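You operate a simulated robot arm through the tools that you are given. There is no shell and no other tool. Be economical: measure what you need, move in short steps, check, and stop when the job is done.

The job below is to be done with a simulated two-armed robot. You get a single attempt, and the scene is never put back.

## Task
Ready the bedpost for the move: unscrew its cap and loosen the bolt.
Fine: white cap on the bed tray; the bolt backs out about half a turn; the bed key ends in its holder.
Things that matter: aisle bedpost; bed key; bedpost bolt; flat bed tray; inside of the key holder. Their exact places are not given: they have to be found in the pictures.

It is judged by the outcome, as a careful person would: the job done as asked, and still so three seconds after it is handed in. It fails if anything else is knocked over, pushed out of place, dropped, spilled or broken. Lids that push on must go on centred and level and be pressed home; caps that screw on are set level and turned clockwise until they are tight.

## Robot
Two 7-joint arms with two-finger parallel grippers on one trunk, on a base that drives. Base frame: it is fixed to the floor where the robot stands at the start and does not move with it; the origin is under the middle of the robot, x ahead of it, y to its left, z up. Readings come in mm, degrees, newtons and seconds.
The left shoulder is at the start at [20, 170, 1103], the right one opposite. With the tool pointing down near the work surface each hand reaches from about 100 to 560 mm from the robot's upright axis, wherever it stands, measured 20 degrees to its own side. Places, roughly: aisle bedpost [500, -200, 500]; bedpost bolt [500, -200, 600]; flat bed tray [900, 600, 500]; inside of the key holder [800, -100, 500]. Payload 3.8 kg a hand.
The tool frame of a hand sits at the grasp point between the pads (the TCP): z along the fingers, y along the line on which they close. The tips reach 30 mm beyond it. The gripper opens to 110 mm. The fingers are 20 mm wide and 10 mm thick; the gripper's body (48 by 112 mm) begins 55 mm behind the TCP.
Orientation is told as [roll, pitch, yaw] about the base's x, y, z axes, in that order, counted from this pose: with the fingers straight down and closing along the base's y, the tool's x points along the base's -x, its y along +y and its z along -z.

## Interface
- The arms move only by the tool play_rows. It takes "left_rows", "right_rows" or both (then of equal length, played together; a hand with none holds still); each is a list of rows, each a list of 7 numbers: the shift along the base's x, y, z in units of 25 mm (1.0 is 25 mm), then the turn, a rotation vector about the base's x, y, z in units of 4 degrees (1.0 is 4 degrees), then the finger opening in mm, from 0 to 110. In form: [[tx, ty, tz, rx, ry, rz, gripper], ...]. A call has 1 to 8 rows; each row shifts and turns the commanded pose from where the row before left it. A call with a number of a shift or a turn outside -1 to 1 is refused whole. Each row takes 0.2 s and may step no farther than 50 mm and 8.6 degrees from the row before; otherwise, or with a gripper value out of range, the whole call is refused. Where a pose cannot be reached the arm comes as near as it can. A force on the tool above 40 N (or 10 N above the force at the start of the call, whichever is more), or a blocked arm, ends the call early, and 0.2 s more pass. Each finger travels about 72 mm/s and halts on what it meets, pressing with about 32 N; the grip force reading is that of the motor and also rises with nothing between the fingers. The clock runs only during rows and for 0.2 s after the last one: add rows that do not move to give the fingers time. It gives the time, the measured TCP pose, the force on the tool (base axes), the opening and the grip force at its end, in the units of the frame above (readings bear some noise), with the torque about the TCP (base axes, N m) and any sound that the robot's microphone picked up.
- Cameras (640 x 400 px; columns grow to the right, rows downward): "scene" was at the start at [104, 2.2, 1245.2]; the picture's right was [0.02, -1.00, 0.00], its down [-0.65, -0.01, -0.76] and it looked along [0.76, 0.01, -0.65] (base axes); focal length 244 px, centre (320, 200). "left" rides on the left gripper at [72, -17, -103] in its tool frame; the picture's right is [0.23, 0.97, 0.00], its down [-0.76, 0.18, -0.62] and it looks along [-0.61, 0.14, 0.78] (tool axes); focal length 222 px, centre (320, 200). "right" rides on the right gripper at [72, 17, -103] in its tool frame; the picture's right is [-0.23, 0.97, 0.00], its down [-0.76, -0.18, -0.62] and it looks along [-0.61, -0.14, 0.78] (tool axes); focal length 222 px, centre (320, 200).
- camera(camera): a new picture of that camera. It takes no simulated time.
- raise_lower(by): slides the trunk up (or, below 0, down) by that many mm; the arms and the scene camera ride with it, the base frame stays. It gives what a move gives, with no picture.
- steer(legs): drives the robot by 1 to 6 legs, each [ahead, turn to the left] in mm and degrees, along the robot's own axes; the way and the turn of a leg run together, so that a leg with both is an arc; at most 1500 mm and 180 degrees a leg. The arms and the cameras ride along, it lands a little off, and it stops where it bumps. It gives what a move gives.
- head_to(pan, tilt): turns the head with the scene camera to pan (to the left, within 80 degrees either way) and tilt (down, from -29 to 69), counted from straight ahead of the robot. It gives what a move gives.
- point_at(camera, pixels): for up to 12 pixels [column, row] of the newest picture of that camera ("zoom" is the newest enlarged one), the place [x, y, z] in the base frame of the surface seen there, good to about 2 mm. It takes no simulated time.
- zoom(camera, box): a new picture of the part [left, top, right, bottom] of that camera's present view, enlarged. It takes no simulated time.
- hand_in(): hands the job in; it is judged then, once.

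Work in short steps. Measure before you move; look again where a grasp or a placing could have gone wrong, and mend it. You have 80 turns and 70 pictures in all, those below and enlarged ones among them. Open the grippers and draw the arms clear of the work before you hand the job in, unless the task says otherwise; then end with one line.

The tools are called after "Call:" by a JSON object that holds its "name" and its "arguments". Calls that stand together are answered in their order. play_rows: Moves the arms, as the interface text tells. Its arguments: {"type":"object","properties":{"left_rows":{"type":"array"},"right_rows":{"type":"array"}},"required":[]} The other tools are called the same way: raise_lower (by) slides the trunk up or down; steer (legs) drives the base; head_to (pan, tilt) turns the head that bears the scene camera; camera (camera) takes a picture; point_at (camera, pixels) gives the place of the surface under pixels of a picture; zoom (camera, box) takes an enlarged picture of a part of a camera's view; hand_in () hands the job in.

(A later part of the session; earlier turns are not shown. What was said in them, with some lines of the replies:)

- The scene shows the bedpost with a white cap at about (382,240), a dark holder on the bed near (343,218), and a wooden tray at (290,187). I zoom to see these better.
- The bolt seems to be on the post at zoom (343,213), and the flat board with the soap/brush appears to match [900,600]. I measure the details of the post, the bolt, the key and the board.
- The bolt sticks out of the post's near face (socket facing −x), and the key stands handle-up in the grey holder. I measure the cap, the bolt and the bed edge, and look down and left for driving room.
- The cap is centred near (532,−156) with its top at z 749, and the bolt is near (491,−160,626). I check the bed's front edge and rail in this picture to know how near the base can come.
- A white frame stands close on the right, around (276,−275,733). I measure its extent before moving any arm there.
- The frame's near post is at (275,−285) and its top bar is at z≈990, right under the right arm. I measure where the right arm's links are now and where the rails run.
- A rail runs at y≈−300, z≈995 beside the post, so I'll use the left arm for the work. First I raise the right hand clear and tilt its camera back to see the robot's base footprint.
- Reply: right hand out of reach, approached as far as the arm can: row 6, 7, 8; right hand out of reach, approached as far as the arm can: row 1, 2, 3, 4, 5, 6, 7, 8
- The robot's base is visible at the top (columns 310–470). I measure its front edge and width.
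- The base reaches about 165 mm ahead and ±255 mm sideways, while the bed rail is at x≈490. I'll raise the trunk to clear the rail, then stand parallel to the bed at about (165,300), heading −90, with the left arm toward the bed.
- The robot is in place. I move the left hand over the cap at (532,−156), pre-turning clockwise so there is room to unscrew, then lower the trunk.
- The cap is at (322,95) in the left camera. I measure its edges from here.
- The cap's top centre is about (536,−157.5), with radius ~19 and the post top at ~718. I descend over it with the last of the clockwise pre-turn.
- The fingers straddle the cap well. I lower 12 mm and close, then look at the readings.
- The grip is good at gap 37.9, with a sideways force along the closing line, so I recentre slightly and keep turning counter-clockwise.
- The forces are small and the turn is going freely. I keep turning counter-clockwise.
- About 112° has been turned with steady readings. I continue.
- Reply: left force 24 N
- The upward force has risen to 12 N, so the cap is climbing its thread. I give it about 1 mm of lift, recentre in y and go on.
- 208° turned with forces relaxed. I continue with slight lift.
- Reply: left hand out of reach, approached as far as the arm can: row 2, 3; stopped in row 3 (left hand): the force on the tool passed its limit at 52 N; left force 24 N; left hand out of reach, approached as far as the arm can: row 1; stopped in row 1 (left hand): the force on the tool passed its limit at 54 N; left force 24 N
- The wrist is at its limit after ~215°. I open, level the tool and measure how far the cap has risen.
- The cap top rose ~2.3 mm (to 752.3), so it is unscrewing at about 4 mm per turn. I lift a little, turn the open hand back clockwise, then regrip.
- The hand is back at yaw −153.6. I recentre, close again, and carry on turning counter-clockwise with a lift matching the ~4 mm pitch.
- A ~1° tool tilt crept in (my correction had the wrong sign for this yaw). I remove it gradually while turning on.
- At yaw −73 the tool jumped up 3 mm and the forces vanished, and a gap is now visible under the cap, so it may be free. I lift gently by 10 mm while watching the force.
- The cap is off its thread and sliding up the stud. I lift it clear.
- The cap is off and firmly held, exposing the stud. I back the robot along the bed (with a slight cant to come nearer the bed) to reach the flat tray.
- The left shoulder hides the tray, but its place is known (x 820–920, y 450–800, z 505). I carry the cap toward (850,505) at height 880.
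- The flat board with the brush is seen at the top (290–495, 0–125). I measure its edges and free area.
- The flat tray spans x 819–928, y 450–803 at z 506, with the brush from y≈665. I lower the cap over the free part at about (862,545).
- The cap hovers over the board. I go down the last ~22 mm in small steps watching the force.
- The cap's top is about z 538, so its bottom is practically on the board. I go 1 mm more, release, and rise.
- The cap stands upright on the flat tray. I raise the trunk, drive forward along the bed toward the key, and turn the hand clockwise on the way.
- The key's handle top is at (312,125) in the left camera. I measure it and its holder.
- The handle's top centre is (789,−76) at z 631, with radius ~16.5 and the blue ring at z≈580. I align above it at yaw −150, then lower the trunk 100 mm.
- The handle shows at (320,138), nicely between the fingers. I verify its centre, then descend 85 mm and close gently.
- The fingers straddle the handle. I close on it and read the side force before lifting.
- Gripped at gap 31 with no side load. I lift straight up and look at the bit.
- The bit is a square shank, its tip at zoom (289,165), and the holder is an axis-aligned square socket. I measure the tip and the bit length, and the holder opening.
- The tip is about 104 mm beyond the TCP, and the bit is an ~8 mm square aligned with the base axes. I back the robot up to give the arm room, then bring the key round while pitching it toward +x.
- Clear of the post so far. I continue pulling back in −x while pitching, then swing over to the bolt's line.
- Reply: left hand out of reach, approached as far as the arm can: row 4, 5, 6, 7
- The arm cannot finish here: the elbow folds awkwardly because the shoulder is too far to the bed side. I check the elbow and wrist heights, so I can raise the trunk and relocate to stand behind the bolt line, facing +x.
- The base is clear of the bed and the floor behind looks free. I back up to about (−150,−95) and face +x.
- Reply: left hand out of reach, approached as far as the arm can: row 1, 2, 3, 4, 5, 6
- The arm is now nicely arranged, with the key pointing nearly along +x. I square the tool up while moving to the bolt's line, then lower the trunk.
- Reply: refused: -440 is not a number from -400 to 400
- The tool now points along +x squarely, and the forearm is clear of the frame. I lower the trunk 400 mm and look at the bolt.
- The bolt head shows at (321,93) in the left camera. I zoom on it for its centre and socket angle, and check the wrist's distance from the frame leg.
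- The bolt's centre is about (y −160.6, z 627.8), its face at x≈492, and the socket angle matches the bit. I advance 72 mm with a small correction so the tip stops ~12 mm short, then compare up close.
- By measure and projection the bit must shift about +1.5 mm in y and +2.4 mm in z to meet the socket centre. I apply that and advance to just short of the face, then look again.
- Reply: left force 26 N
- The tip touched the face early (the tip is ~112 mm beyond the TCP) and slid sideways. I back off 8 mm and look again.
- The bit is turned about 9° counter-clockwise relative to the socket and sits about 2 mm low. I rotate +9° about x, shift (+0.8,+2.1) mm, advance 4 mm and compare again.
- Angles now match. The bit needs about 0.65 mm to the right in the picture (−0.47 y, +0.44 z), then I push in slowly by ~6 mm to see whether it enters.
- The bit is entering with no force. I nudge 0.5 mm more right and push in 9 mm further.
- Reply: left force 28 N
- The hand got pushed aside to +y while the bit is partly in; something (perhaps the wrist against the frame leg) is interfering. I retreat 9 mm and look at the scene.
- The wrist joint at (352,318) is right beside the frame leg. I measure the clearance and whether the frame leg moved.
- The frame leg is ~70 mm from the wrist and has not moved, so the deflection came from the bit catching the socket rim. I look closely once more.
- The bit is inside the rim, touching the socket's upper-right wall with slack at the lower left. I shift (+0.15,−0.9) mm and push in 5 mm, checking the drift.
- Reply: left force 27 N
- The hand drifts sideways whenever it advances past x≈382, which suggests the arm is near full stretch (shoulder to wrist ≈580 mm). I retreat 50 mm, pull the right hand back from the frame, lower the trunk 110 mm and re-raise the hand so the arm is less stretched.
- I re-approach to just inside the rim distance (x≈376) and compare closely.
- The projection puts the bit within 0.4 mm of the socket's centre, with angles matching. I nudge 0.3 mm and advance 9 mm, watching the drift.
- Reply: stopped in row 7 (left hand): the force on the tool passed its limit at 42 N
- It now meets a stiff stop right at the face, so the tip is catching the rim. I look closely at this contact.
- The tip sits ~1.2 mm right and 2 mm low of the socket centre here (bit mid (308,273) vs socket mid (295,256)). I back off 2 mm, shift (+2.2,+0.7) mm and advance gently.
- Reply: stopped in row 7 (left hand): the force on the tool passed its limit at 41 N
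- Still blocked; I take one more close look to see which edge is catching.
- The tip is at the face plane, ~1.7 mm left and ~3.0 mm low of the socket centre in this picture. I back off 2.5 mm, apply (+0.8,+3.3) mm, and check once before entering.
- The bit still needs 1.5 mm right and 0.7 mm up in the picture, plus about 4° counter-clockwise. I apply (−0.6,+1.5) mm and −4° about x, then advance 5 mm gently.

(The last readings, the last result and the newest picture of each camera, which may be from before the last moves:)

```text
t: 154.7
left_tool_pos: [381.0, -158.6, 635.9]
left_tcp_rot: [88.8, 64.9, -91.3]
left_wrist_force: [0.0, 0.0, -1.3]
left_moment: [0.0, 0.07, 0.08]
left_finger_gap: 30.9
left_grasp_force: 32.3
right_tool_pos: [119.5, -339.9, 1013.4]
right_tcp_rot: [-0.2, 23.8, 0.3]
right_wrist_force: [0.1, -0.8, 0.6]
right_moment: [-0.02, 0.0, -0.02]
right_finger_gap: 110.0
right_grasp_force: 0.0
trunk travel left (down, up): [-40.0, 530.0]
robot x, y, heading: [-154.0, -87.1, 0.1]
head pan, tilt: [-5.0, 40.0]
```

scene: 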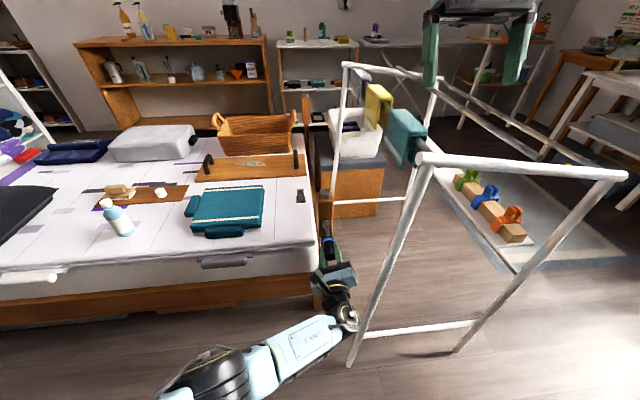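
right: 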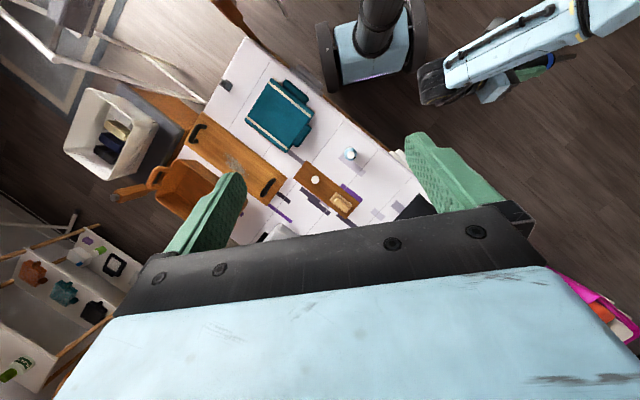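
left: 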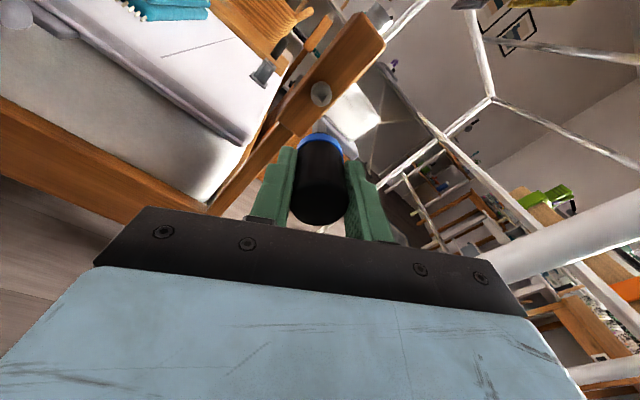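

Zero force at x≈381, beyond the rim: the bit is inside. I push in further in small steps.

Call:
{"name": "play_rows", "arguments": {"left_rows": [[0.05, 0, 0, 0, 0, 0, 26], [0.05, 0, 0, 0, 0, 0, 26], [0.05, 0, 0, 0, 0, 0, 26], [0.05, 0, 0, 0, 0, 0, 26], [0, 0, 0, 0, 0, 0, 26]]}}

```text
t: 155.9
left_tool_pos: [387.1, -158.1, 635.0]
left_tcp_rot: [88.8, 64.9, -91.3]
left_wrist_force: [-1.7, 2.1, -3.3]
left_moment: [0.03, 0.17, 0.14]
left_finger_gap: 31.0
left_grasp_force: 31.8
right_tool_pos: [120.3, -338.7, 1013.3]
right_tcp_rot: [-0.1, 23.9, 0.3]
right_wrist_force: [0.3, 0.2, 0.6]
right_moment: [-0.02, -0.04, 0.0]
right_finger_gap: 110.1
right_grasp_force: 0.2
trunk travel left (down, up): [-40.0, 530.0]
robot x, y, heading: [-153.2, -87.7, 0.5]
head pan, tilt: [-5.0, 40.0]
```

The bit is in ~8 mm. I go 3 mm deeper and start loosening (−x rotation), letting the hand orbit the bit's axis, which lies ~5.6 mm off the tool axis.

Call:
{"name": "play_rows", "arguments": {"left_rows": [[0.06, 0.01, -0.01, 0, 0, 0, 26], [0.06, 0, 0, 0, 0, 0, 26], [0, 0.0144, -0.006, -1, 0, 0, 26], [0, 0.0144, -0.0068, -1, 0, 0, 26], [0, 0.0136, -0.0076, -1, 0, 0, 26], [0, 0.0132, -0.0088, -1, 0, 0, 26], [0, 0, 0, 0, 0, 0, 26]]}}

```text
t: 157.5
left_tool_pos: [389.2, -155.9, 633.3]
left_tcp_rot: [89.4, 48.8, -90.8]
left_wrist_force: [0.3, 0.0, -2.1]
left_moment: [0.14, 0.04, 0.19]
left_finger_gap: 31.2
left_grasp_force: 31.8
right_tool_pos: [118.9, -337.8, 1013.1]
right_tcp_rot: [0.0, 23.7, 0.2]
right_wrist_force: [0.1, -0.6, -0.3]
right_moment: [0.04, 0.02, 0.01]
right_finger_gap: 109.8
right_grasp_force: 0.2
trunk travel left (down, up): [-40.0, 530.0]
robot x, y, heading: [-152.5, -85.6, 0.6]
head pan, tilt: [-5.0, 40.0]
```

A resisting torque of 0.14 N m shows engagement, with side forces near zero. I continue loosening.

Call:
{"name": "play_rows", "arguments": {"left_rows": [[0, 0.0124, -0.0096, -1, 0, 0, 26], [0, 0.0116, -0.0104, -1, 0, 0, 26], [0, 0.0108, -0.0112, -1, 0, 0, 26], [0, 0.0104, -0.012, -1, 0, 0, 26], [0, 0.0092, -0.0128, -1, 0, 0, 26], [0, 0.0084, -0.0132, -1, 0, 0, 26], [0, 0.0076, -0.014, -1, 0, 0, 26], [0, 0.0064, -0.014, -1, 0, 0, 26]]}}

```text
t: 159.3
left_tool_pos: [388.1, -154.5, 630.3]
left_tcp_rot: [89.8, 16.9, -90.6]
left_wrist_force: [-0.1, -1.8, -2.0]
left_moment: [0.09, 0.15, -0.05]
left_finger_gap: 31.1
left_grasp_force: 31.6
right_tool_pos: [119.4, -339.3, 1013.9]
right_tcp_rot: [0.0, 23.7, 0.3]
right_wrist_force: [0.3, 0.4, -0.3]
right_moment: [-0.01, 0.03, 0.03]
right_finger_gap: 109.9
right_grasp_force: 0.0
trunk travel left (down, up): [-40.0, 530.0]
robot x, y, heading: [-152.9, -89.7, 0.1]
head pan, tilt: [-5.0, 40.0]
```

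48° turned, forces small. I continue along the arc.

Call:
{"name": "play_rows", "arguments": {"left_rows": [[0, -0.0024, -0.0248, -1, 0, 0, 26], [0, 0.0044, -0.0152, -1, 0, 0, 26], [0, 0.0032, -0.0152, -1, 0, 0, 26], [0, 0.0024, -0.0156, -1, 0, 0, 26], [0, 0.0012, -0.0156, -1, 0, 0, 26], [0, 0, -0.016, -1, 0, 0, 26], [0, -0.0012, -0.0156, -1, 0, 0, 26], [0, -0.002, -0.0156, -1, 0, 0, 26]]}}

Call:
{"name": "play_rows", "arguments": {"left_rows": [[0, -0.0032, -0.0152, -1, 0, 0, 26], [0, -0.0044, -0.0152, -1, 0, 0, 26], [0, -0.0052, -0.0148, -1, 0, 0, 26], [0, -0.0064, -0.0144, -1, 0, 0, 26], [0, 0, 0, 0, 0, 0, 26]]}}

```text
t: 161.1
left_tool_pos: [388.8, -154.4, 630.0]
left_tcp_rot: [90.1, -15.0, -90.6]
left_wrist_force: [-2.6, -2.2, -2.3]
left_moment: [0.04, 0.09, -0.24]
left_finger_gap: 31.2
left_grasp_force: 31.7
right_tool_pos: [119.1, -339.1, 1014.3]
right_tcp_rot: [0.0, 23.8, 0.3]
right_wrist_force: [-0.4, 0.5, 0.1]
right_moment: [-0.01, 0.01, 0.0]
right_finger_gap: 110.2
right_grasp_force: 0.0
trunk travel left (down, up): [-40.0, 530.0]
robot x, y, heading: [-154.7, -88.4, 0.3]
head pan, tilt: [-5.0, 40.0]
```

```text
t: 162.3
left_tool_pos: [388.3, -154.5, 626.4]
left_tcp_rot: [90.3, -31.2, -90.6]
left_wrist_force: [-4.0, -1.2, -1.2]
left_moment: [0.02, 0.08, -0.11]
left_finger_gap: 31.0
left_grasp_force: 32.3
right_tool_pos: [118.9, -338.5, 1014.1]
right_tcp_rot: [0.0, 23.7, 0.4]
right_wrist_force: [-0.8, 0.3, 0.1]
right_moment: [0.0, 0.03, -0.01]
right_finger_gap: 110.1
right_grasp_force: 0.0
trunk travel left (down, up): [-40.0, 530.0]
robot x, y, heading: [-156.9, -87.7, 0.2]
head pan, tilt: [-5.0, 40.0]
```

96° turned; the bolt is backing out slightly against the hand (−4 N in x). I continue with a slight retreat in x.

Call:
{"name": "play_rows", "arguments": {"left_rows": [[-0.02, -0.0072, -0.014, -1, 0, 0, 26], [0, -0.0084, -0.0132, -1, 0, 0, 26], [0, -0.0092, -0.0128, -1, 0, 0, 26], [0, -0.01, -0.0124, -1, 0, 0, 26], [0, -0.0108, -0.0112, -1, 0, 0, 26], [0, -0.0116, -0.0104, -1, 0, 0, 26], [0, -0.0124, -0.01, -1, 0, 0, 26], [0, -0.0128, -0.0088, -1, 0, 0, 26]]}}

Call:
{"name": "play_rows", "arguments": {"left_rows": [[0, -0.0136, -0.008, -1, 0, 0, 26], [0, -0.014, -0.0068, -1, 0, 0, 26], [0, -0.0148, -0.006, -1, 0, 0, 26], [0, -0.0148, -0.0048, -1, 0, 0, 26], [0, 0, 0, 0, 0, 0, 26]]}}

```text
t: 164.1
left_tool_pos: [387.8, -156.3, 624.5]
left_tcp_rot: [91.1, -63.2, -91.3]
left_wrist_force: [-1.9, 0.5, 1.9]
left_moment: [0.01, -0.28, 0.17]
left_finger_gap: 30.8
left_grasp_force: 31.9
right_tool_pos: [119.3, -339.0, 1013.9]
right_tcp_rot: [-0.2, 23.8, 0.3]
right_wrist_force: [-0.1, -0.2, 0.2]
right_moment: [0.01, -0.01, 0.01]
right_finger_gap: 109.8
right_grasp_force: 0.0
trunk travel left (down, up): [-40.0, 530.0]
robot x, y, heading: [-150.2, -87.0, 0.2]
head pan, tilt: [-5.0, 40.0]
```

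```text
t: 165.3
left_tool_pos: [389.0, -158.8, 623.6]
left_tcp_rot: [93.0, -79.1, -93.1]
left_wrist_force: [-5.7, 0.8, 3.1]
left_moment: [0.02, -0.38, 0.21]
left_finger_gap: 30.9
left_grasp_force: 32.0
right_tool_pos: [118.6, -338.2, 1013.5]
right_tcp_rot: [-0.1, 23.8, 0.2]
right_wrist_force: [-0.9, 0.0, -0.9]
right_moment: [0.01, -0.01, -0.02]
right_finger_gap: 110.0
right_grasp_force: 0.0
trunk travel left (down, up): [-40.0, 530.0]
robot x, y, heading: [-153.3, -89.3, 0.3]
head pan, tilt: [-5.0, 40.0]
```

144° turned. I finish to about 188° of hand turn, which allows ~8–10° for the play in the socket.

Call:
{"name": "play_rows", "arguments": {"left_rows": [[-0.02, -0.0152, 0.008, -1, 0, 0, 26], [0, -0.0156, -0.0028, -1, 0, 0, 26], [0, -0.0156, -0.0016, -1, 0, 0, 26], [0, -0.0156, -0.0008, -1, 0, 0, 26], [0, -0.0156, 0.0004, -1, 0, 0, 26], [0, -0.0156, 0.0016, -1, 0, 0, 26], [0, -0.0156, 0.0028, -1, 0, 0, 26]]}}

Call:
{"name": "play_rows", "arguments": {"left_rows": [[0, -0.0152, 0.0036, -1, 0, 0, 26], [0, -0.015, 0.0048, -1, 0, 0, 26], [0, -0.0148, 0.006, -1, 0, 0, 26], [0, -0.0144, 0.007, -1, 0, 0, 26], [0, 0, 0, 0, 0, 0, 26]]}}

Call:
{"name": "zoom", "arguments": {"camera": "left", "box": [294, 90, 346, 142]}}

```text
t: 166.9
left_tool_pos: [387.1, -162.4, 625.4]
left_tcp_rot: [-91.8, -72.8, 92.0]
left_wrist_force: [1.1, 1.3, 3.0]
left_moment: [0.03, -0.32, 0.09]
left_finger_gap: 31.0
left_grasp_force: 31.8
right_tool_pos: [119.2, -338.9, 1013.1]
right_tcp_rot: [-0.1, 23.8, 0.4]
right_wrist_force: [-0.2, 0.8, 0.1]
right_moment: [0.04, 0.03, 0.0]
right_finger_gap: 110.3
right_grasp_force: 0.1
trunk travel left (down, up): [-40.0, 530.0]
robot x, y, heading: [-155.1, -87.6, 0.1]
head pan, tilt: [-5.0, 40.0]
```

```text
t: 168.1
left_tool_pos: [387.9, -162.3, 625.4]
left_tcp_rot: [-90.8, -56.8, 91.0]
left_wrist_force: [-1.4, 0.5, 1.3]
left_moment: [0.01, -0.27, 0.12]
left_finger_gap: 31.0
left_grasp_force: 32.0
right_tool_pos: [119.0, -338.2, 1013.3]
right_tcp_rot: [-0.2, 23.8, 0.3]
right_wrist_force: [-0.5, 0.1, -0.1]
right_moment: [0.01, -0.01, -0.01]
right_finger_gap: 110.0
right_grasp_force: 0.0
trunk travel left (down, up): [-40.0, 530.0]
robot x, y, heading: [-154.5, -88.0, 0.2]
head pan, tilt: [-5.0, 40.0]
```

```text
7.69 times, centred on (320, 116) of left
```

zoom: 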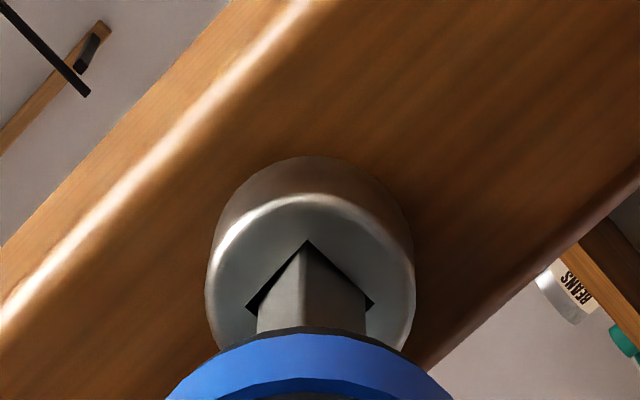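

The socket's edges are again parallel to the post's edges, consistent with about half a turn. I check how far the head backed out.

Call:
{"name": "point_at", "arguments": {"camera": "zoom", "pixels": [[235, 270], [240, 330], [385, 290], [270, 230], [340, 225], [400, 320]]}}

Call:
{"name": "play_rows", "arguments": {"left_rows": [[-0.1, 0, 0, 0, 0, 0, 26], [-0.2, 0, 0, 0, 0, 0, 26], [-0.4, 0, 0, 0, 0, 0, 26], [-0.6, 0, 0, 0, 0, 0, 26], [-0.8, 0, 0, 0, 0, 0, 26], [-0.8, 0, 0, 0, 0, 0, 26], [0, 0, 0, 0, 0, 0, 26]]}}

```text
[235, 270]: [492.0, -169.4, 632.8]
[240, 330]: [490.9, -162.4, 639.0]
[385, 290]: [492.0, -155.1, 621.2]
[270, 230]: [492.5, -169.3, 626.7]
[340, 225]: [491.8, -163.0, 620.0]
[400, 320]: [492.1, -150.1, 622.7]
```

```text
t: 169.7
left_tool_pos: [315.1, -162.3, 625.3]
left_tcp_rot: [-90.9, -57.0, 91.0]
left_wrist_force: [0.8, 0.0, -0.7]
left_moment: [0.0, 0.04, 0.01]
left_finger_gap: 31.1
left_grasp_force: 31.4
right_tool_pos: [120.7, -339.1, 1013.9]
right_tcp_rot: [-0.1, 23.7, 0.3]
right_wrist_force: [0.0, 0.3, 0.3]
right_moment: [0.01, 0.0, 0.02]
right_finger_gap: 109.9
right_grasp_force: 0.1
trunk travel left (down, up): [-40.0, 530.0]
robot x, y, heading: [-155.8, -83.9, 0.3]
head pan, tilt: [-5.0, 40.0]
```

The head has come out ~0.8 mm, as expected for half a turn, and the key is clear. I raise the trunk and bring the hand back to pointing down, swinging it to the robot's left-front for the drive back.

Call:
{"name": "raise_lower", "arguments": {"by": 380}}

Call:
{"name": "play_rows", "arguments": {"left_rows": [[-0.2, 0.7, 0, 0, 1, 0, 26], [-0.2, 0.7, 0, 0, 1, 0, 26], [-0.2, 0.7, 0, 0, 1, 0, 26], [-0.2, 0.7, 0, 0, 1, 0, 26], [-0.2, 0.7, 0, 0, 1, 0, 26], [-0.2, 0.7, 0, 0, 1, 0, 26], [-0.2, 0.7, 0, 0, 1, 0, 26], [-0.2, 0.7, 0, 0, 1, 0, 26]]}}

Call:
{"name": "play_rows", "arguments": {"left_rows": [[-0.2, 0.75, 0, 0, 1, 0, 26], [-0.2, 0.75, 0, 0, 1, 0, 26], [-0.2, 0.75, 0, 0, 1, 0, 26], [-0.2, 0.75, 0, 0, 1, 0, 26], [-0.2, 0.75, 0, 0, 1, 0, 26], [-0.2, 0.75, 0, 0, 1, 0, 26], [-0.2, 0.75, 0, 0, 1, 0, 26], [-0.2, 0.75, 0, 0, 1, 0, 26]]}}

Call:
{"name": "play_rows", "arguments": {"left_rows": [[-0.2, 0.75, 0, 0, 1, 0, 26], [-0.2, 0.75, 0, 0, 1, 0, 26], [-0.2, 0.75, 0, 0, 1, 0, 26], [-0.2, 0.75, 0, 0, 1, 0, 26], [-0.2, 0.75, 0, 0, 1, 0, 26], [-0.2, 0.75, 0, 0, 1, 0, 26], [0, 0, 0, 0, 0.5, 0, 26]]}}

```text
t: 173.4
left_tool_pos: [315.8, -163.3, 1004.7]
left_tcp_rot: [-90.8, -56.9, 91.0]
left_wrist_force: [0.8, -0.6, -2.1]
left_moment: [0.02, 0.05, -0.03]
left_finger_gap: 31.0
left_grasp_force: 31.7
right_tool_pos: [120.2, -338.6, 1392.8]
right_tcp_rot: [-0.1, 23.8, 0.3]
right_wrist_force: [0.6, -0.8, -0.1]
right_moment: [0.01, -0.01, -0.03]
right_finger_gap: 109.9
right_grasp_force: 0.1
trunk travel left (down, up): [-420.0, 150.0]
robot x, y, heading: [-153.5, -86.1, 0.1]
head pan, tilt: [-5.0, 40.0]
```

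```text
t: 175.2
left_tool_pos: [275.0, -22.3, 1003.9]
left_tcp_rot: [-41.4, -45.7, 51.4]
left_wrist_force: [-0.4, 0.1, -1.2]
left_moment: [-0.02, 0.05, 0.02]
left_finger_gap: 30.9
left_grasp_force: 32.5
right_tool_pos: [119.5, -339.1, 1393.6]
right_tcp_rot: [-0.1, 23.8, 0.2]
right_wrist_force: [-0.1, -0.2, 0.3]
right_moment: [-0.01, -0.01, -0.01]
right_finger_gap: 109.9
right_grasp_force: 0.1
trunk travel left (down, up): [-420.0, 150.0]
robot x, y, heading: [-156.6, -87.2, 0.3]
head pan, tilt: [-5.0, 40.0]
```

```text
t: 177.0
left_tool_pos: [235.5, 127.4, 1004.1]
left_tcp_rot: [-15.0, -22.0, 36.0]
left_wrist_force: [-0.6, -0.1, -1.5]
left_moment: [0.0, -0.03, -0.03]
left_finger_gap: 31.1
left_grasp_force: 32.3
right_tool_pos: [119.2, -337.7, 1393.6]
right_tcp_rot: [-0.2, 23.8, 0.3]
right_wrist_force: [0.2, -0.3, -0.1]
right_moment: [0.01, -0.05, -0.02]
right_finger_gap: 110.0
right_grasp_force: 0.1
trunk travel left (down, up): [-420.0, 150.0]
robot x, y, heading: [-155.2, -87.3, 0.2]
head pan, tilt: [-5.0, 40.0]
```

```text
t: 178.6
left_tool_pos: [206.6, 266.0, 983.0]
left_tcp_rot: [1.7, -0.6, 33.6]
left_wrist_force: [0.0, 0.9, -1.1]
left_moment: [0.03, 0.04, 0.05]
left_finger_gap: 31.0
left_grasp_force: 31.9
left hand out of reach, approached as far as the arm can: row 4, 5, 6, 7
right_tool_pos: [120.8, -338.4, 1393.0]
right_tcp_rot: [0.0, 23.9, 0.3]
right_wrist_force: [-0.4, 0.7, 0.2]
right_moment: [0.01, 0.02, 0.01]
right_finger_gap: 110.2
right_grasp_force: 0.2
trunk travel left (down, up): [-420.0, 150.0]
robot x, y, heading: [-151.4, -86.6, 0.2]
head pan, tilt: [-5.0, 40.0]
```

The tool is down again with yaw 33.6. I drive the proven route back: turn left, forward 510, turn to face −y.

Call:
{"name": "steer", "arguments": {"legs": [[0, 51.4], [510, 0], [0, -141.5]]}}

```text
t: 189.7
left_tool_pos: [517.6, -66.8, 989.2]
left_tcp_rot: [1.4, -1.4, -58.2]
left_wrist_force: [-1.2, 0.6, -0.8]
left_moment: [0.04, 0.0, -0.01]
left_finger_gap: 30.9
left_grasp_force: 32.0
right_tool_pos: [-85.9, 49.1, 1392.6]
right_tcp_rot: [-0.2, 23.8, -91.7]
right_wrist_force: [-0.2, -0.4, -0.5]
right_moment: [-0.05, 0.0, 0.01]
right_finger_gap: 110.0
right_grasp_force: 0.1
trunk travel left (down, up): [-420.0, 150.0]
robot x, y, heading: [178.3, 312.4, -91.6]
head pan, tilt: [-5.0, 40.0]
```

I move the hand over toward the holder's x with small tilt and yaw fixes, drive forward ~215 mm, and lower the trunk.

Call:
{"name": "play_rows", "arguments": {"left_rows": [[0.98, 0.75, 0, 0.11, 0.24, -0.2, 26], [0.98, 0.75, 0, 0, 0.24, -0.25, 26], [0.98, 0.75, 0, 0, 0, 0, 26], [0.98, 0.75, 0, 0, 0, 0, 26], [0.98, 0.75, 0, 0, 0, 0, 26], [0.98, 0.75, 0, 0, 0, 0, 26], [0.98, 0.75, 0, 0, 0, 0, 26], [0.98, 0.75, 0, 0, 0, 0, 26]]}}

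Call:
{"name": "play_rows", "arguments": {"left_rows": [[0.98, 0.75, 0, 0, 0, 0, 26], [0.98, 0.75, 0, 0, 0, 0, 26], [0.98, 0.75, 0, 0, 0, 0, 26]]}}

Call:
{"name": "steer", "arguments": {"legs": [[0, 1.6], [215, 0]]}}

Call:
{"name": "raise_lower", "arguments": {"by": -220}}

```text
t: 191.5
left_tool_pos: [713.1, 85.4, 988.1]
left_tcp_rot: [-0.2, -0.1, -60.1]
left_wrist_force: [0.2, 0.1, -1.2]
left_moment: [0.03, -0.01, 0.02]
left_finger_gap: 31.0
left_grasp_force: 31.9
right_tool_pos: [-84.5, 49.2, 1393.4]
right_tcp_rot: [-0.1, 23.8, -91.9]
right_wrist_force: [-0.1, 0.5, -0.1]
right_moment: [-0.04, 0.0, 0.03]
right_finger_gap: 110.2
right_grasp_force: 0.0
trunk travel left (down, up): [-420.0, 150.0]
robot x, y, heading: [178.5, 311.9, -91.9]
head pan, tilt: [-5.0, 40.0]
```

```text
t: 192.3
left_tool_pos: [786.8, 141.3, 987.1]
left_tcp_rot: [-0.2, 0.0, -60.1]
left_wrist_force: [-0.5, -0.3, -0.6]
left_moment: [0.0, 0.02, -0.03]
left_finger_gap: 30.8
left_grasp_force: 32.3
right_tool_pos: [-83.9, 48.7, 1394.5]
right_tcp_rot: [-0.1, 23.8, -91.7]
right_wrist_force: [0.4, 0.1, -0.4]
right_moment: [-0.01, 0.02, -0.03]
right_finger_gap: 109.7
right_grasp_force: 0.1
trunk travel left (down, up): [-420.0, 150.0]
robot x, y, heading: [175.3, 311.8, -91.6]
head pan, tilt: [-5.0, 40.0]
```

```text
t: 194.3
left_tool_pos: [790.4, -52.1, 987.8]
left_tcp_rot: [-0.1, 0.0, -58.4]
left_wrist_force: [-0.8, 0.6, -0.5]
left_moment: [0.03, 0.01, -0.01]
left_finger_gap: 30.8
left_grasp_force: 31.7
right_tool_pos: [-77.3, -169.3, 1393.5]
right_tcp_rot: [-0.1, 23.8, -90.1]
right_wrist_force: [0.2, 0.6, 0.6]
right_moment: [0.03, 0.01, -0.02]
right_finger_gap: 110.5
right_grasp_force: 0.1
trunk travel left (down, up): [-420.0, 150.0]
robot x, y, heading: [173.9, 102.6, -90.1]
head pan, tilt: [-5.0, 40.0]
```

```text
t: 196.7
left_tool_pos: [790.3, -51.2, 768.0]
left_tcp_rot: [-0.1, 0.0, -58.5]
left_wrist_force: [-0.9, -0.8, -0.4]
left_moment: [-0.03, 0.0, -0.01]
left_finger_gap: 31.0
left_grasp_force: 31.6
right_tool_pos: [-77.8, -169.1, 1174.0]
right_tcp_rot: [-0.1, 23.8, -90.1]
right_wrist_force: [-0.4, -0.8, 0.6]
right_moment: [-0.04, 0.0, -0.01]
right_finger_gap: 110.0
right_grasp_force: 0.1
trunk travel left (down, up): [-200.0, 370.0]
robot x, y, heading: [173.2, 104.5, -90.3]
head pan, tilt: [-5.0, 40.0]
```

I go to (788.3,−76.5) with the tip ~25 mm above the holder and look once.

Call:
{"name": "play_rows", "arguments": {"left_rows": [[-0.08, -0.5, -0.5, 0, 0, -0.37, 26], [0, -0.51, -0.6, 0, 0, 0, 26], [0, 0, -1, 0, 0, 0, 26], [0, 0, -1, 0, 0, 0, 26], [0, 0, -0.1, 0, 0, 0, 26], [0, 0, 0, 0, 0, 0, 26]]}}

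Call:
{"name": "zoom", "arguments": {"camera": "left", "box": [290, 85, 350, 145]}}

```text
t: 198.1
left_tool_pos: [786.7, -77.1, 687.3]
left_tcp_rot: [-0.2, 0.0, -59.7]
left_wrist_force: [0.6, 0.1, -1.1]
left_moment: [0.03, 0.0, 0.01]
left_finger_gap: 30.7
left_grasp_force: 32.7
right_tool_pos: [-78.1, -168.9, 1173.0]
right_tcp_rot: [-0.1, 23.7, -90.1]
right_wrist_force: [-0.4, 0.3, 0.7]
right_moment: [0.0, -0.03, 0.02]
right_finger_gap: 110.1
right_grasp_force: 0.0
trunk travel left (down, up): [-200.0, 370.0]
robot x, y, heading: [178.0, 101.8, -90.3]
head pan, tilt: [-5.0, 40.0]
```

```text
6.67 times, centred on (320, 115) of left
```

zoom: 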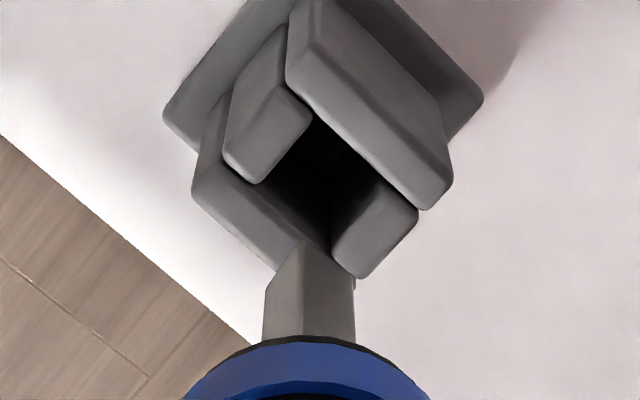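

Call:
{"name": "point_at", "arguments": {"camera": "zoom", "pixels": [[303, 255], [303, 280], [303, 310], [280, 300], [335, 300], [310, 125], [270, 175], [380, 190], [335, 245], [225, 195], [430, 190], [300, 60]]}}

```text
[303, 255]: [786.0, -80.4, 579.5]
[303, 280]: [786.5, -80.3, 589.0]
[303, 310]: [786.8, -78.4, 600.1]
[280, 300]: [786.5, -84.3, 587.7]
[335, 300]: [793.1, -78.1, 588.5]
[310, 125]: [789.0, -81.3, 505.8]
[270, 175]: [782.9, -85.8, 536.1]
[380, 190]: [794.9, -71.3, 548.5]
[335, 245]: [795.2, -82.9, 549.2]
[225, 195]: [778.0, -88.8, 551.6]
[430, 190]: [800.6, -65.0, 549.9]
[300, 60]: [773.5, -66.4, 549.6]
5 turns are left
```

The key hangs tilted ~3.6° in the grip (its tip is (−3.4,+6.4) mm short of the hole), while the TCP is over the hole's centre. I rotate the tool to set the key upright, descend until the tip is near the hole, and take the last picture.

Call:
{"name": "play_rows", "arguments": {"left_rows": [[0, 0, 0, 0.41, 0.218, 0, 26], [0, 0, 0, 0.41, 0.218, 0, 26], [0, 0, 0, 0, 0, 0, 26], [0, 0, -0.4, 0, 0, 0, 26], [0, 0, -0.4, 0, 0, 0, 26], [0, 0, 0, 0, 0, 0, 26]]}}

Call:
{"name": "zoom", "arguments": {"camera": "left", "box": [290, 85, 350, 145]}}

```text
t: 199.5
left_tool_pos: [787.4, -78.8, 666.0]
left_tcp_rot: [0.0, 3.7, -59.9]
left_wrist_force: [0.7, -0.5, -2.0]
left_moment: [0.0, 0.02, 0.01]
left_finger_gap: 31.0
left_grasp_force: 32.2
right_tool_pos: [-77.8, -168.4, 1173.9]
right_tcp_rot: [-0.1, 23.8, -90.1]
right_wrist_force: [-0.1, 0.0, -0.1]
right_moment: [0.01, 0.0, 0.01]
right_finger_gap: 110.1
right_grasp_force: 0.1
trunk travel left (down, up): [-200.0, 370.0]
robot x, y, heading: [179.3, 99.4, -90.3]
head pan, tilt: [-5.0, 40.0]
```

```text
6.67 times, centred on (320, 115) of left
4 turns are left
```

zoom: 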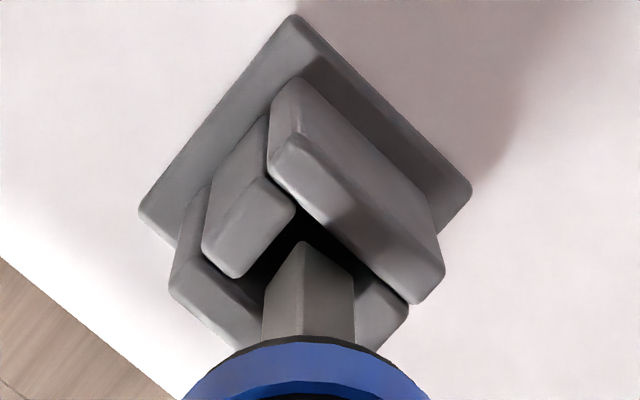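

The tip now projects onto the hole's centre (308,275 vs 310,277) with aligned edges. I insert it by descending ~48 mm.

Call:
{"name": "play_rows", "arguments": {"left_rows": [[0, 0, -0.2, 0, 0, 0, 26], [0, 0, -0.25, 0, 0, 0, 26], [0, 0, -0.25, 0, 0, 0, 26], [0, 0, -0.25, 0, 0, 0, 26], [0, 0, -0.25, 0, 0, 0, 26], [0, 0, -0.25, 0, 0, 0, 26], [0, 0, -0.25, 0, 0, 0, 26], [0, 0, -0.2, 0, 0, 0, 26]]}}

```text
t: 201.3
left_tool_pos: [789.5, -76.5, 621.4]
left_tcp_rot: [0.1, 3.7, -59.7]
left_wrist_force: [-8.1, 0.6, 12.8]
left_moment: [0.01, 0.63, -0.04]
left_finger_gap: 30.8
left_grasp_force: 32.1
right_tool_pos: [-80.0, -167.9, 1172.2]
right_tcp_rot: [0.0, 23.7, -90.1]
right_wrist_force: [0.0, 0.0, -0.5]
right_moment: [-0.02, 0.02, 0.02]
right_finger_gap: 110.1
right_grasp_force: 0.0
trunk travel left (down, up): [-200.0, 370.0]
robot x, y, heading: [174.0, 100.2, -90.3]
head pan, tilt: [-5.0, 40.0]
3 turns are left
```

The key has met the bottom of its holder (12.8 N up, ~41 mm deep). I open the fingers, let it settle, and rise straight up well clear.

Call:
{"name": "play_rows", "arguments": {"left_rows": [[0, 0, 0, 0, 0, 0, 40], [0, 0, 0, 0, 0, 0, 60], [0, 0, 0, 0, 0, 0, 80], [0, 0, 0, 0, 0, 0, 80], [0, 0, 0.5, 0, 0, 0, 80], [0, 0, 1, 0, 0, 0, 80], [0, 0, 1, 0, 0, 0, 80], [0, 0, 1, 0, 0, 0, 80]]}}

Call:
{"name": "play_rows", "arguments": {"left_rows": [[0, 0, 1, 0, 0, 0, 80], [0, 0, 1, 0, 0, 0, 80], [0, 0, 1, 0, 0, 0, 80], [0, 0, 1, 0, 0, 0, 80], [0, 0, 1, 0, 0, 0, 80], [0, 0, 0, 0, 0, 0, 80]]}}

Call:
{"name": "camera", "arguments": {"camera": "left"}}

```text
t: 203.1
left_tool_pos: [789.4, -76.2, 708.3]
left_tcp_rot: [-0.1, 3.7, -59.9]
left_wrist_force: [-0.4, 0.0, -1.6]
left_moment: [-0.01, 0.02, 0.01]
left_finger_gap: 80.0
left_grasp_force: 0.2
right_tool_pos: [-78.1, -169.3, 1173.4]
right_tcp_rot: [0.0, 23.9, -90.0]
right_wrist_force: [-0.3, 0.2, 0.0]
right_moment: [0.03, -0.03, -0.02]
right_finger_gap: 109.8
right_grasp_force: 0.1
trunk travel left (down, up): [-200.0, 370.0]
robot x, y, heading: [176.2, 105.2, -90.5]
head pan, tilt: [-5.0, 40.0]
```

```text
t: 204.5
left_tool_pos: [789.2, -77.1, 832.4]
left_tcp_rot: [0.1, 3.6, -59.9]
left_wrist_force: [-1.0, -0.7, 0.0]
left_moment: [0.0, 0.05, 0.03]
left_finger_gap: 80.0
left_grasp_force: 0.0
right_tool_pos: [-77.9, -169.4, 1174.9]
right_tcp_rot: [-0.1, 23.8, -90.0]
right_wrist_force: [-0.5, 1.1, 0.0]
right_moment: [-0.03, -0.01, 0.01]
right_finger_gap: 110.0
right_grasp_force: 0.1
trunk travel left (down, up): [-200.0, 370.0]
robot x, y, heading: [171.4, 97.4, -90.5]
head pan, tilt: [-5.0, 40.0]
```

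```text
refused: no pictures are left
2 turns are left
```

The hand came free of the key with no load on the wrist, and both arms are clear with the grippers open. No pictures are left, so I hand in.

Call:
{"name": "hand_in", "arguments": {}}

```text
The job is handed in.
```

I handed the job in with the white cap on the flat bed tray, the bolt loosened about half a turn, and the key back in its holder; I had no pictures left to check the key after letting go, but it had bottomed out in the holder and my hand came away with no load.
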